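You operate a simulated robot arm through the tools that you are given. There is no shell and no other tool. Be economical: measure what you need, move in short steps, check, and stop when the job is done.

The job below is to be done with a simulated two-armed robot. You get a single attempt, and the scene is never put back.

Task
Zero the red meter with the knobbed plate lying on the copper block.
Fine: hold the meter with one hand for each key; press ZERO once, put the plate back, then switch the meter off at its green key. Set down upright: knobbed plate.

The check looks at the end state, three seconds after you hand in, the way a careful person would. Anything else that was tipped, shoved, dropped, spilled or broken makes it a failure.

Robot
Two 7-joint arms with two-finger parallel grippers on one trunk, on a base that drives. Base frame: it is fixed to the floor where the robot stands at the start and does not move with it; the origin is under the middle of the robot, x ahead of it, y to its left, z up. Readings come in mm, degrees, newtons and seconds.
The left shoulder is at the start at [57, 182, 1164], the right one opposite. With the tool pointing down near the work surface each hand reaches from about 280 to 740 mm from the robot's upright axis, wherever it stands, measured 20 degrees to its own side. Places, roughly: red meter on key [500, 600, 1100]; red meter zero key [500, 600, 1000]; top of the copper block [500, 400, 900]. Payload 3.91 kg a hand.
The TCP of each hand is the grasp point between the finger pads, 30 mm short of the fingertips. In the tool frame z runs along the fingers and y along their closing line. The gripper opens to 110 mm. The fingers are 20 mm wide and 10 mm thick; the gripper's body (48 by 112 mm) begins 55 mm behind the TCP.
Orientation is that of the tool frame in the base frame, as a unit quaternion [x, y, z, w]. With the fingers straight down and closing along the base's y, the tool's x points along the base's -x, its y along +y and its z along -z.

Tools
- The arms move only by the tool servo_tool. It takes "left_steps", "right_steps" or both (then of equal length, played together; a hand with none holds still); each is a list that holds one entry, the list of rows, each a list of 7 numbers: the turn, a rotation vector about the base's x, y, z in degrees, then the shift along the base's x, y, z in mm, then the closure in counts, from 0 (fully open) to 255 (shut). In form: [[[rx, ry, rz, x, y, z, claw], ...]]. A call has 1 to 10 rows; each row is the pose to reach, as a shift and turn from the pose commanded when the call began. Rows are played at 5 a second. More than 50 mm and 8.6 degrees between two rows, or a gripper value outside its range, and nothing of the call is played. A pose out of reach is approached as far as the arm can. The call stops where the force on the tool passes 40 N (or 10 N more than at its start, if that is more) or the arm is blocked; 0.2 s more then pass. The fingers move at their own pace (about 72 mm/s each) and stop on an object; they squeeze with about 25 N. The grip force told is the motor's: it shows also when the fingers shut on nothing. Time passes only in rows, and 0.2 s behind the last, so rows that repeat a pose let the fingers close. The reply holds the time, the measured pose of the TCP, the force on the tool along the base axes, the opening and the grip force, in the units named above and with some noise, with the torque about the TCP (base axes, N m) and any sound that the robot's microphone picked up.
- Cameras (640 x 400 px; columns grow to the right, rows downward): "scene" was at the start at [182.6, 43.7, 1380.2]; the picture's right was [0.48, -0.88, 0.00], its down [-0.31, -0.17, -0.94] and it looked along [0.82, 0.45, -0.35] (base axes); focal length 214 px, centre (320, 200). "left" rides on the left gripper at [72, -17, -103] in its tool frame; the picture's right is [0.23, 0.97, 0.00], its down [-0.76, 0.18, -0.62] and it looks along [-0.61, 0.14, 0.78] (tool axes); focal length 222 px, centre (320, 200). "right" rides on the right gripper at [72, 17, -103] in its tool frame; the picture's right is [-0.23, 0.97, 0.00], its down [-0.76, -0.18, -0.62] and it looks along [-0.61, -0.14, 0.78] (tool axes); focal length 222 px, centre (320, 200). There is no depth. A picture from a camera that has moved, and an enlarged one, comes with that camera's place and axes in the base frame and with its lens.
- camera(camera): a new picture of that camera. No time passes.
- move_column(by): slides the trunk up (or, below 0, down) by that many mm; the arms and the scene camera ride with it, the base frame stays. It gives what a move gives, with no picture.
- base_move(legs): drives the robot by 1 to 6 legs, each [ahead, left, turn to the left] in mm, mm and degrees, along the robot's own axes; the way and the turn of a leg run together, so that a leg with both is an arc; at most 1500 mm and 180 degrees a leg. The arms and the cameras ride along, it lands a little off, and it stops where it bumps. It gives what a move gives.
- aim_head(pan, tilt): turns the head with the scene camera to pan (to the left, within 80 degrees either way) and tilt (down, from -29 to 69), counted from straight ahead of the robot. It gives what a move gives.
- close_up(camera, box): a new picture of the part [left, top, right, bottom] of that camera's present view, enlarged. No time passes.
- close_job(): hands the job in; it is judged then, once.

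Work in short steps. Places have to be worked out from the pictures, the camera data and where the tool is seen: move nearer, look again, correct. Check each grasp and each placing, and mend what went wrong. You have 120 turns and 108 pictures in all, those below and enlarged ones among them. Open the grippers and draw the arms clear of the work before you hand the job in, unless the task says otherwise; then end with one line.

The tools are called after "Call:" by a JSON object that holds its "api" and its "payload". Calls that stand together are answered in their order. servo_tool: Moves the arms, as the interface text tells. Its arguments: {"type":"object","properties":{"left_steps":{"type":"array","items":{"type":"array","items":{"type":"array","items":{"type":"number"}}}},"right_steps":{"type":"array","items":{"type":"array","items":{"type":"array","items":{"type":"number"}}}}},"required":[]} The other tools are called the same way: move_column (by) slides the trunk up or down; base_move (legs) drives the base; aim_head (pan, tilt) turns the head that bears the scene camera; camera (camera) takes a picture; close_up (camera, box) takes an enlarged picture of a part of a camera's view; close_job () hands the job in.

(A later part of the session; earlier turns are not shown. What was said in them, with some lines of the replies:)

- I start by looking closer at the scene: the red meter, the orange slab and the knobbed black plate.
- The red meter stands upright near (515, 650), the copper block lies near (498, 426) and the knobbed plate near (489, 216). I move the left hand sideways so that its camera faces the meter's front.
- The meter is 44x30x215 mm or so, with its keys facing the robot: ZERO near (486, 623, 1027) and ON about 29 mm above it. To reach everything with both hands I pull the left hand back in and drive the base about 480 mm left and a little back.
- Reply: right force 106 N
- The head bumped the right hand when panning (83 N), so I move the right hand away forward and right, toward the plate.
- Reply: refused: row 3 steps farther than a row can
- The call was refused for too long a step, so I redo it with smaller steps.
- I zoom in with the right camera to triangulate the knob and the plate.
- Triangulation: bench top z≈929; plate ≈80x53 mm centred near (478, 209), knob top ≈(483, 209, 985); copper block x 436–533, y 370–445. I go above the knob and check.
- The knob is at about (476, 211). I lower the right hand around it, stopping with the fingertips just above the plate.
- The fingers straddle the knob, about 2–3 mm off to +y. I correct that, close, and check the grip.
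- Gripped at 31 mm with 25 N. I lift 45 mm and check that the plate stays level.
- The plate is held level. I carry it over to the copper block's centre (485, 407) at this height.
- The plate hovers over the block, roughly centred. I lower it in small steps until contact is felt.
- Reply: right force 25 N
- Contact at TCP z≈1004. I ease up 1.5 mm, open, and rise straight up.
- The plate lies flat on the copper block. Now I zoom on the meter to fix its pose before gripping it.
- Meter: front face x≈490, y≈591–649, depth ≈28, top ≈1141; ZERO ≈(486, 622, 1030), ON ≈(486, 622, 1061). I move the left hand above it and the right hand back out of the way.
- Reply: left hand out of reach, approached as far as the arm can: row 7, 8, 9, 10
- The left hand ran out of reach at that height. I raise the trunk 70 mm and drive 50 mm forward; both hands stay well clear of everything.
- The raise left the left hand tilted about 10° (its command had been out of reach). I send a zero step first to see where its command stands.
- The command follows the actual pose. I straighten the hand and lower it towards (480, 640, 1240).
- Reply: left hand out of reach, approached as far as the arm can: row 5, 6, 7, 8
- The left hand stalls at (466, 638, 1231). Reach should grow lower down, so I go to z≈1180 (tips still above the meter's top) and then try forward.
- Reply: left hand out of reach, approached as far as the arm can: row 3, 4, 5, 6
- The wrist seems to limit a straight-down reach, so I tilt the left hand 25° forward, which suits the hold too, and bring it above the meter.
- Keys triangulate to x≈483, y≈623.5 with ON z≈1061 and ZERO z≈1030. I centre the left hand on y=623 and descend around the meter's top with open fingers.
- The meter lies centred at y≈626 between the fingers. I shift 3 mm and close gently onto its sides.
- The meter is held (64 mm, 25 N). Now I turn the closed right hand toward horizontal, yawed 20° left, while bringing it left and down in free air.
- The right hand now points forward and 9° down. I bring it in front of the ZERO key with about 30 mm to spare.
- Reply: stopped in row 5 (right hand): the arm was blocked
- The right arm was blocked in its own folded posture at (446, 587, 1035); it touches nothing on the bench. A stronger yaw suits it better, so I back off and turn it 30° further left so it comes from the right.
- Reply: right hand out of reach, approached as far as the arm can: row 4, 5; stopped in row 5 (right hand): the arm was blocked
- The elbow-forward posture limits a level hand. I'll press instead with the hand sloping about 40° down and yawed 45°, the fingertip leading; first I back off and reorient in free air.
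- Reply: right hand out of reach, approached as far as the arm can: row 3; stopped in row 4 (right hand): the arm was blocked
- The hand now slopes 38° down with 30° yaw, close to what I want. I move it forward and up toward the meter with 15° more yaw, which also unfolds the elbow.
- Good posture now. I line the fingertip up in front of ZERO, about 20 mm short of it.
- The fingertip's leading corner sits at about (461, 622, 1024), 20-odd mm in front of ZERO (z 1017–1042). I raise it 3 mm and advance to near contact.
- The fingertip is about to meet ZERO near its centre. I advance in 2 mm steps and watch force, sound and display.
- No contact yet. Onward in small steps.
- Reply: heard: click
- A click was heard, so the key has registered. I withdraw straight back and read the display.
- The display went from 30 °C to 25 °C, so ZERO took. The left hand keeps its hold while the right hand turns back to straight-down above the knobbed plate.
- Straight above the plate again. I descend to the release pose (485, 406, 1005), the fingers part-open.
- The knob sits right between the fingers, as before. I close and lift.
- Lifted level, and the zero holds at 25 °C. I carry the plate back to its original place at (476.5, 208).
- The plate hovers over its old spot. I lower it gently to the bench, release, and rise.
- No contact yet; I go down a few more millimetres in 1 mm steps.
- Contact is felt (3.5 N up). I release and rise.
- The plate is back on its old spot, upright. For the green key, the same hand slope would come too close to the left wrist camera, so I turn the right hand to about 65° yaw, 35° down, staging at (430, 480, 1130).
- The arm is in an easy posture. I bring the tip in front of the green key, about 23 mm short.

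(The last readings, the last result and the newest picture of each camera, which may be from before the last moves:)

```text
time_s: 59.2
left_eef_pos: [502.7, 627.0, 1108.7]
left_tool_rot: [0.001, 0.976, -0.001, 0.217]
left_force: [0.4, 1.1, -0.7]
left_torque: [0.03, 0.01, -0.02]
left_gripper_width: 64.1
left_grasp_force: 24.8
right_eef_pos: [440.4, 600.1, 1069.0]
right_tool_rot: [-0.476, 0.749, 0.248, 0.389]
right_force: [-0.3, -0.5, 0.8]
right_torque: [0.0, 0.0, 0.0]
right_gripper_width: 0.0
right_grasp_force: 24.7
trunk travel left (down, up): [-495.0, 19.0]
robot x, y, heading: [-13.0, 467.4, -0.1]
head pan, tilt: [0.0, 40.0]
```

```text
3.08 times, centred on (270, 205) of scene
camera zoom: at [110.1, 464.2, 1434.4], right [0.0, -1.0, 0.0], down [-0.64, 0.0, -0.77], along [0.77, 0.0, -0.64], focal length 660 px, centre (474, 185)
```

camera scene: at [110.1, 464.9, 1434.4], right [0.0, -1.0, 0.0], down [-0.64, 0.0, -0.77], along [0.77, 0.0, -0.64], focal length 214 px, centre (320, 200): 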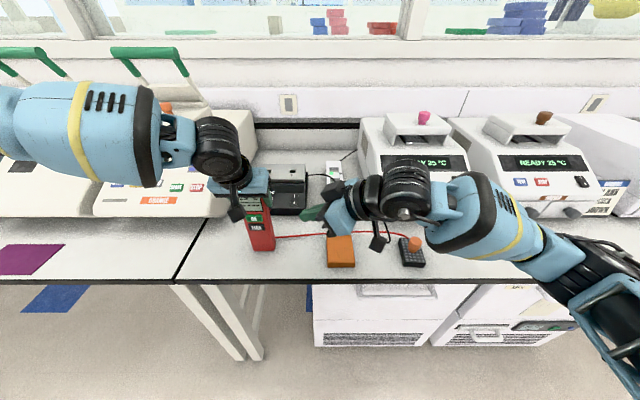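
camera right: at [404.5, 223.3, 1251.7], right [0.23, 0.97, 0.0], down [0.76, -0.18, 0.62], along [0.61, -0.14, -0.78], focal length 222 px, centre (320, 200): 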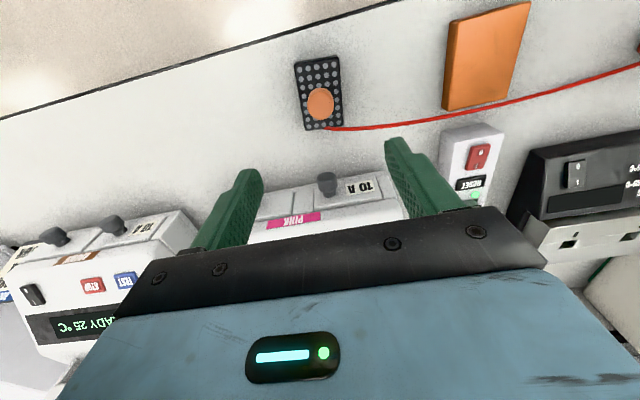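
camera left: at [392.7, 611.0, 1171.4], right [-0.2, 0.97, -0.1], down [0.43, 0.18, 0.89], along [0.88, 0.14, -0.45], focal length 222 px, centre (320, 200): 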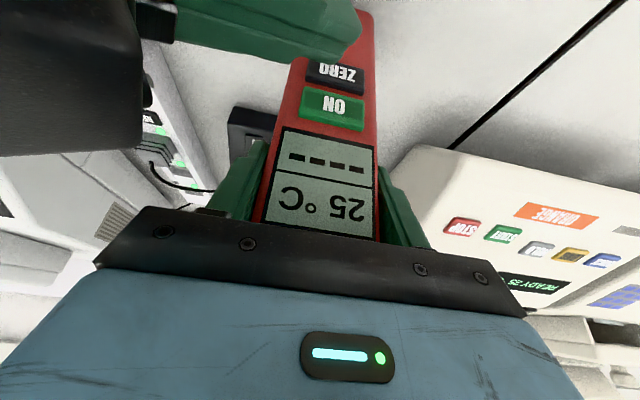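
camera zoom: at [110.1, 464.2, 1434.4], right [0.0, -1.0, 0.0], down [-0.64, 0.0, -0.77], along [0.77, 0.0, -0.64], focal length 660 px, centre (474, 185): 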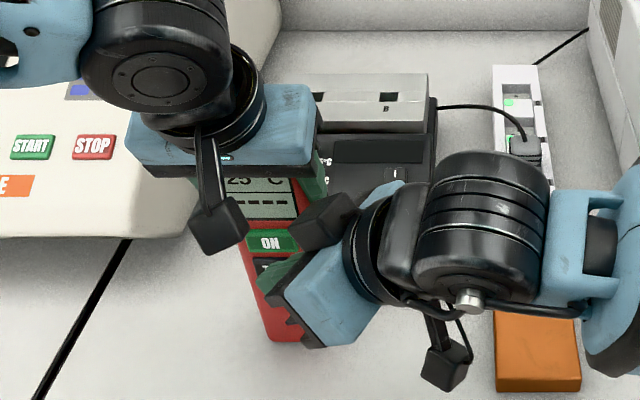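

A dark block on top of the right gripper would come close to the left gripper's corner at contact. I flatten the right hand by 18° to lower that block, backing off slightly while doing so.

Call:
{"api": "servo_tool", "payload": {"right_steps": [[[0, 0, 0, -8, -20, 0, 255], [5.4, -2.5, 0, -8, -22, -2, 255], [10.9, -5.1, 0, -8, -20, -4, 255], [16.3, -7.6, 0, -5, -15, -6, 255], [16.3, -7.6, 0, 0, -6, -6, 255], [16.3, -7.6, 0, 0, -6, -6, 255]]]}}

Call:
{"api": "camera", "payload": {"camera": "left"}}

Call:
{"api": "close_up", "payload": {"camera": "scene", "box": [200, 140, 340, 270]}}

```text
time_s: 60.6
left_eef_pos: [502.0, 626.5, 1109.3]
left_tool_rot: [0.001, 0.976, 0.0, 0.217]
left_force: [-0.2, 0.0, 0.6]
left_torque: [-0.03, 0.01, -0.05]
left_gripper_width: 63.9
left_grasp_force: 25.1
right_eef_pos: [441.1, 593.1, 1063.3]
right_tool_rot: [-0.43, 0.68, 0.319, 0.501]
right_force: [-0.2, 0.2, -0.1]
right_torque: [0.01, 0.04, 0.02]
right_gripper_width: 0.0
right_grasp_force: 25.1
trunk travel left (down, up): [-495.0, 19.0]
robot x, y, heading: [-13.0, 464.9, -0.1]
head pan, tilt: [0.0, 40.0]
```

```text
39 pictures are left
camera left: at [392.6, 611.1, 1171.5], right [-0.2, 0.97, -0.1], down [0.43, 0.18, 0.89], along [0.88, 0.14, -0.45], focal length 222 px, centre (320, 200)
```

left: 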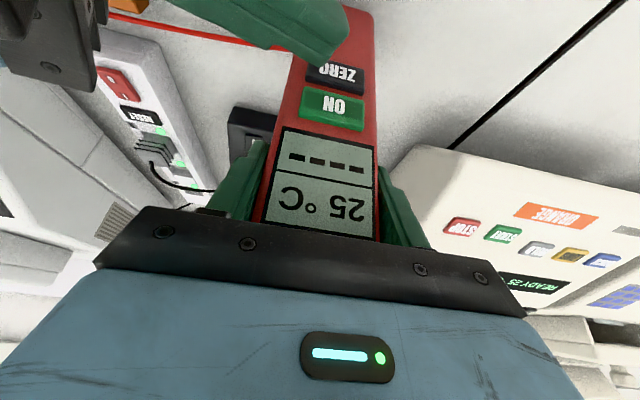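

```text
3.08 times, centred on (270, 205) of scene
camera zoom: at [109.9, 464.2, 1434.4], right [0.0, -1.0, 0.0], down [-0.64, 0.0, -0.77], along [0.77, 0.0, -0.64], focal length 660 px, centre (474, 185)
```

zoom: 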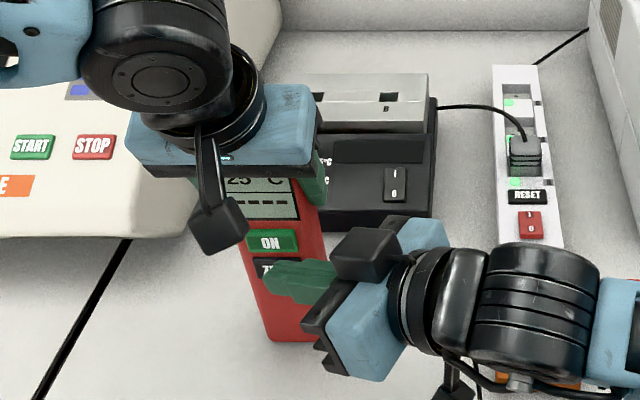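

Much clearer now. The tip's leading edge looks to be at z≈1055–1060, so I raise 5 mm to stay well off ZERO and advance 16 mm.

Call:
{"api": "servo_tool", "payload": {"right_steps": [[[0, 0, 0, 0, 0, 5, 255], [0, 0, 0, 6, 0, 5, 255], [0, 0, 0, 12, 0, 5, 255], [0, 0, 0, 16, 0, 5, 255], [0, 0, 0, 16, 0, 5, 255]]]}}

Call:
{"api": "close_up", "payload": {"camera": "left", "box": [240, 0, 440, 125]}}

Call:
{"api": "close_up", "payload": {"camera": "scene", "box": [200, 140, 340, 270]}}

```text
time_s: 61.8
left_eef_pos: [501.8, 626.8, 1109.4]
left_tool_rot: [0.0, 0.976, 0.0, 0.217]
left_force: [0.4, -0.3, 0.2]
left_torque: [-0.01, 0.01, 0.0]
left_gripper_width: 63.7
left_grasp_force: 25.3
right_eef_pos: [457.2, 594.7, 1070.4]
right_tool_rot: [-0.432, 0.679, 0.32, 0.501]
right_force: [0.2, 0.0, 0.7]
right_torque: [-0.01, 0.01, 0.01]
right_gripper_width: 0.0
right_grasp_force: 25.1
trunk travel left (down, up): [-495.0, 19.0]
robot x, y, heading: [-11.2, 465.5, 0.1]
head pan, tilt: [0.0, 40.0]
```

```text
3.20 times, centred on (340, 62) of left
camera zoom: at [392.7, 611.3, 1171.4], right [-0.2, 0.97, -0.1], down [0.43, 0.18, 0.89], along [0.88, 0.14, -0.45], focal length 711 px, centre (256, 640)
```

zoom: 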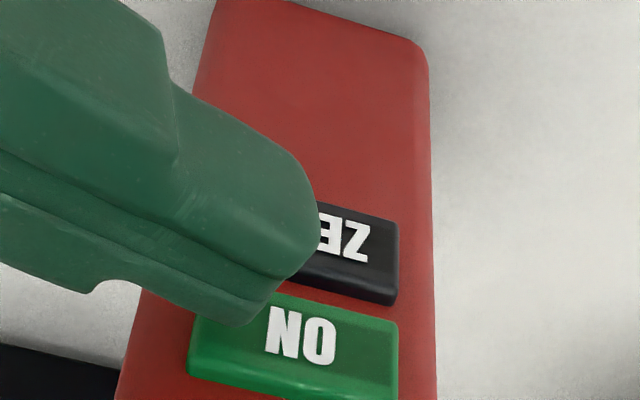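

```text
3.08 times, centred on (270, 205) of scene
camera zoom: at [110.0, 464.6, 1434.4], right [0.0, -1.0, 0.0], down [-0.64, 0.0, -0.77], along [0.77, 0.0, -0.64], focal length 660 px, centre (474, 185)
```

zoom: 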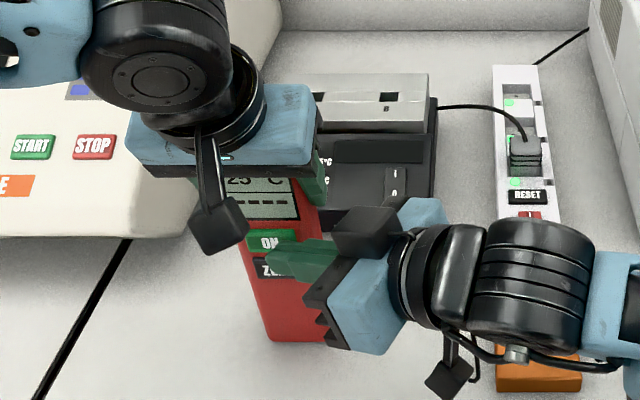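

The leading edge is about 5 mm from the green key, at z≈1064, clear of ZERO. I advance in small steps.

Call:
{"api": "servo_tool", "payload": {"right_steps": [[[0, 0, 0, 1.5, 0, -1, 255], [0, 0, 0, 3, 0, -1, 255], [0, 0, 0, 4.5, 0, -1, 255], [0, 0, 0, 4.5, 0, -1, 255]]]}}

Call:
{"api": "camera", "payload": {"camera": "left"}}

```text
time_s: 62.8
left_eef_pos: [501.9, 627.3, 1108.0]
left_tool_rot: [0.001, 0.976, 0.0, 0.218]
left_force: [-0.4, -0.3, -0.7]
left_torque: [0.03, -0.03, -0.02]
left_gripper_width: 64.0
left_grasp_force: 24.8
right_eef_pos: [461.6, 594.0, 1068.0]
right_tool_rot: [-0.432, 0.678, 0.321, 0.501]
right_force: [0.0, -0.3, -1.1]
right_torque: [0.01, -0.02, 0.03]
right_gripper_width: 0.0
right_grasp_force: 24.5
trunk travel left (down, up): [-495.0, 19.0]
robot x, y, heading: [-16.2, 463.8, -0.0]
head pan, tilt: [0.0, 40.0]
```

```text
35 pictures are left
camera left: at [392.7, 611.3, 1171.4], right [-0.2, 0.97, -0.1], down [0.43, 0.18, 0.89], along [0.88, 0.14, -0.45], focal length 222 px, centre (320, 200)
```

left: 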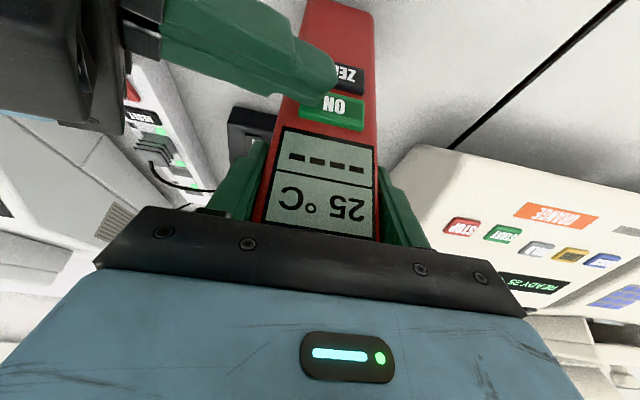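

No click yet; I continue in 1 mm steps.

Call:
{"api": "servo_tool", "payload": {"right_steps": [[[0, 0, 0, 1, 0, 0, 255], [0, 0, 0, 2, 0, 0, 255], [0, 0, 0, 3, 0, 0, 255]]]}}

Call:
{"api": "camera", "payload": {"camera": "left"}}

```text
time_s: 63.6
left_eef_pos: [502.2, 626.5, 1107.8]
left_tool_rot: [0.001, 0.976, 0.0, 0.218]
left_force: [1.3, 1.4, -0.1]
left_torque: [0.0, -0.03, -0.01]
left_gripper_width: 63.8
left_grasp_force: 25.0
right_eef_pos: [464.4, 594.1, 1068.4]
right_tool_rot: [-0.431, 0.68, 0.32, 0.5]
right_force: [-1.3, 0.1, -0.1]
right_torque: [-0.01, -0.01, 0.03]
right_gripper_width: 0.0
right_grasp_force: 24.4
trunk travel left (down, up): [-495.0, 19.0]
robot x, y, heading: [-15.1, 464.2, -0.1]
head pan, tilt: [0.0, 40.0]
heard: click
```

```text
34 pictures are left
camera left: at [392.8, 611.4, 1171.4], right [-0.2, 0.97, -0.1], down [0.43, 0.18, 0.89], along [0.88, 0.14, -0.45], focal length 222 px, centre (320, 200)
```

left: 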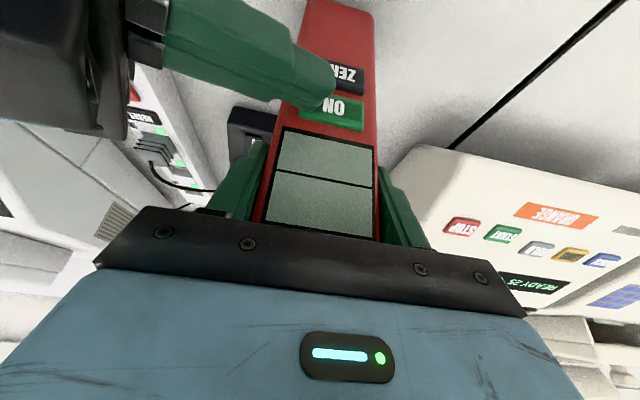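

Click heard and the display is blank: the meter is off. I withdraw the right hand straight back, then away to the right.

Call:
{"api": "servo_tool", "payload": {"right_steps": [[[0, 0, 0, -6, 0, 0, 255], [0, 0, 0, -18, 0, 0, 255], [0, 0, 0, -26, -10, 0, 255], [0, 0, 0, -34, -45, 10, 255], [0, 0, 0, -36, -90, 35, 255], [0, 0, 0, -36, -120, 65, 255], [0, 0, 0, -36, -150, 90, 255]]]}}

Call:
{"api": "camera", "payload": {"camera": "scene"}}

```text
refused: row 5 steps farther than a row can; nothing moved
```

```text
33 pictures are left
camera scene: at [110.1, 464.6, 1434.4], right [0.0, -1.0, 0.0], down [-0.64, 0.0, -0.77], along [0.77, 0.0, -0.64], focal length 214 px, centre (320, 200)
```

scene: 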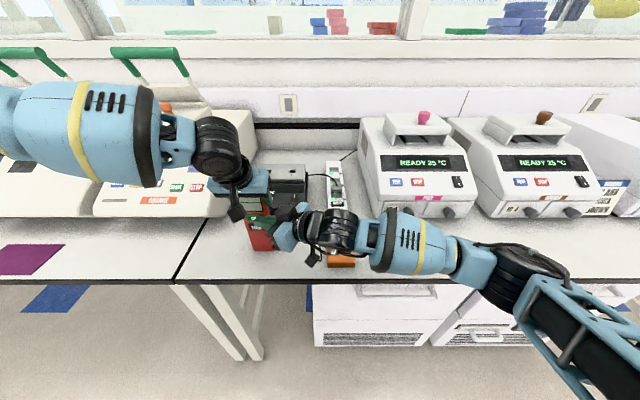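

One step was too long; I resend it with shorter rows.

Call:
{"api": "servo_tool", "payload": {"right_steps": [[[0, 0, 0, -6, 0, 0, 255], [0, 0, 0, -18, 0, 0, 255], [0, 0, 0, -26, -10, 0, 255], [0, 0, 0, -34, -40, 10, 255], [0, 0, 0, -36, -75, 30, 255], [0, 0, 0, -36, -105, 55, 255], [0, 0, 0, -36, -130, 85, 255], [0, 0, 0, -36, -150, 115, 255]]]}}

Call:
{"api": "camera", "payload": {"camera": "left"}}

```text
time_s: 65.4
left_eef_pos: [502.6, 626.6, 1108.8]
left_tool_rot: [0.001, 0.976, -0.001, 0.218]
left_force: [0.0, 1.1, 0.2]
left_torque: [0.0, 0.04, -0.01]
left_gripper_width: 63.9
left_grasp_force: 24.8
right_eef_pos: [429.5, 444.6, 1184.4]
right_tool_rot: [-0.432, 0.679, 0.32, 0.5]
right_force: [-0.7, 0.0, 0.5]
right_torque: [-0.02, 0.02, 0.02]
right_gripper_width: 0.1
right_grasp_force: 25.7
trunk travel left (down, up): [-495.0, 19.0]
robot x, y, heading: [-10.5, 464.9, -0.0]
head pan, tilt: [0.0, 40.0]
```

```text
32 pictures are left
camera left: at [392.3, 610.9, 1171.7], right [-0.2, 0.97, -0.1], down [0.43, 0.18, 0.89], along [0.88, 0.14, -0.45], focal length 222 px, centre (320, 200)
```

left: 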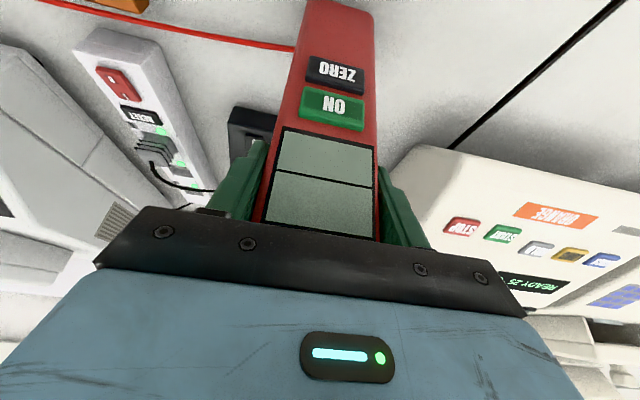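

The screen is blank and the meter stands. I open the left hand slowly and rise straight up; the right gripper opens too.

Call:
{"api": "servo_tool", "payload": {"left_steps": [[[0, 0, 0, 0, 0, 0, 120], [0, 0, 0, 0, 0, 0, 80], [0, 0, 0, 0, 0, 0, 40], [0, 0, 0, 0, 0, 0, 0], [0, 0, 0, 0, 0, 0, 0], [0, 0, 0, 0, 0, 20, 0], [0, 0, 0, 0, 0, 50, 0], [0, 0, 0, 0, 0, 80, 0], [0, 0, 0, -10, 0, 100, 0]]], "right_steps": [[[0, 0, 0, 0, 0, 0, 200], [0, 0, 0, 0, 0, 0, 150], [0, 0, 0, 0, 0, 0, 100], [0, 0, 0, 0, 0, 0, 50], [0, 0, 0, 0, 0, 0, 0], [0, 0, 0, -10, -10, 10, 0], [0, 0, 0, -20, -30, 20, 0], [0, 0, 0, -30, -50, 30, 0], [0, 0, 0, -40, -70, 40, 0]]]}}

Call:
{"api": "camera", "payload": {"camera": "left"}}

Call:
{"api": "camera", "payload": {"camera": "scene"}}

```text
time_s: 67.4
left_eef_pos: [490.0, 628.4, 1206.9]
left_tool_rot: [0.002, 0.976, -0.001, 0.217]
left_force: [0.3, 1.1, 0.7]
left_torque: [0.07, -0.01, 0.02]
left_gripper_width: 109.8
left_grasp_force: 0.0
right_eef_pos: [387.5, 371.7, 1225.8]
right_tool_rot: [-0.432, 0.679, 0.319, 0.501]
right_force: [0.2, -0.5, 0.3]
right_torque: [0.03, 0.03, 0.0]
right_gripper_width: 109.9
right_grasp_force: 0.2
trunk travel left (down, up): [-495.0, 19.0]
robot x, y, heading: [-11.8, 463.9, -0.0]
head pan, tilt: [0.0, 40.0]
```

```text
31 pictures are left
camera left: at [381.1, 612.1, 1270.3], right [-0.2, 0.97, -0.1], down [0.43, 0.18, 0.89], along [0.88, 0.14, -0.45], focal length 222 px, centre (320, 200)
```

left: 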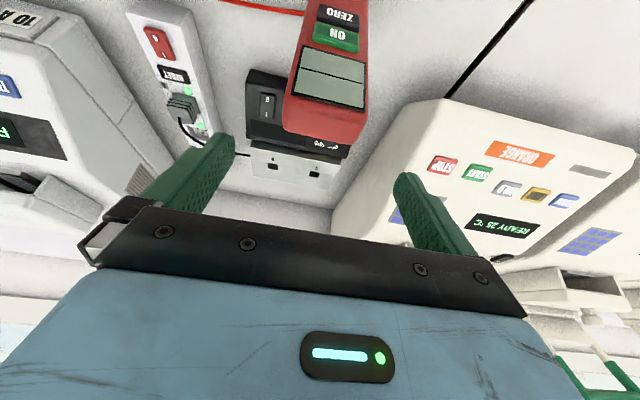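

```text
30 pictures are left
camera scene: at [108.0, 463.8, 1434.7], right [0.0, -1.0, 0.0], down [-0.64, 0.0, -0.77], along [0.77, 0.0, -0.64], focal length 214 px, centre (320, 200)
```

scene: 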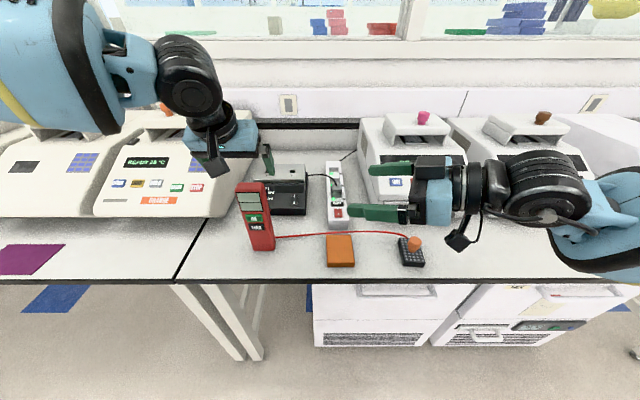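

All stands as it should. I draw both arms further back from the work and take a last look.

Call:
{"api": "servo_tool", "payload": {"left_steps": [[[0, 0, 0, -25, 10, 10, 0], [0, 0, 0, -60, 20, 10, 0], [0, 0, 0, -95, 30, 10, 0], [0, 0, 0, -130, 40, 10, 0]]], "right_steps": [[[0, 0, 0, -10, -25, 0, 0], [0, 0, 0, -20, -50, 0, 0], [0, 0, 0, -30, -80, 0, 0], [0, 0, 0, -40, -110, 0, 0]]]}}

Call:
{"api": "close_up", "payload": {"camera": "scene", "box": [210, 150, 470, 290]}}

```text
time_s: 68.4
left_eef_pos: [360.2, 668.5, 1217.4]
left_tool_rot: [0.001, 0.976, -0.001, 0.218]
left_force: [0.1, -0.3, 0.3]
left_torque: [-0.03, -0.05, 0.02]
left_gripper_width: 109.8
left_grasp_force: 0.1
right_eef_pos: [335.5, 333.3, 1224.2]
right_tool_rot: [-0.43, 0.679, 0.318, 0.502]
right_force: [-0.3, 0.0, -1.1]
right_torque: [-0.03, 0.0, -0.05]
right_gripper_width: 110.0
right_grasp_force: 0.1
right hand out of reach, approached as far as the arm can: row 1, 2, 3, 4
trunk travel left (down, up): [-495.0, 19.0]
robot x, y, heading: [-13.1, 467.6, -0.1]
head pan, tilt: [0.0, 40.0]
```

```text
2.46 times, centred on (340, 220) of scene
camera zoom: at [107.4, 465.0, 1434.7], right [0.0, -1.0, 0.0], down [-0.64, 0.0, -0.77], along [0.77, 0.0, -0.64], focal length 528 px, centre (271, 151)
```

zoom: 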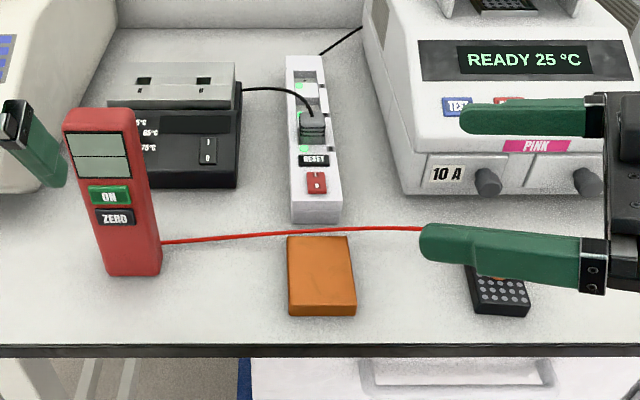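

The meter is upright and off, the plate is back in its place, and both hands are open and well above the bench. I hand the job in.

Call:
{"api": "close_job", "payload": {}}

```text
The job is handed in.
```

The red meter is zeroed with the knobbed plate on the copper block: one press of ZERO, and its display went from 30 °C to 25 °C. The plate is back upright in its place, and the meter is switched off at its green key (display blank).
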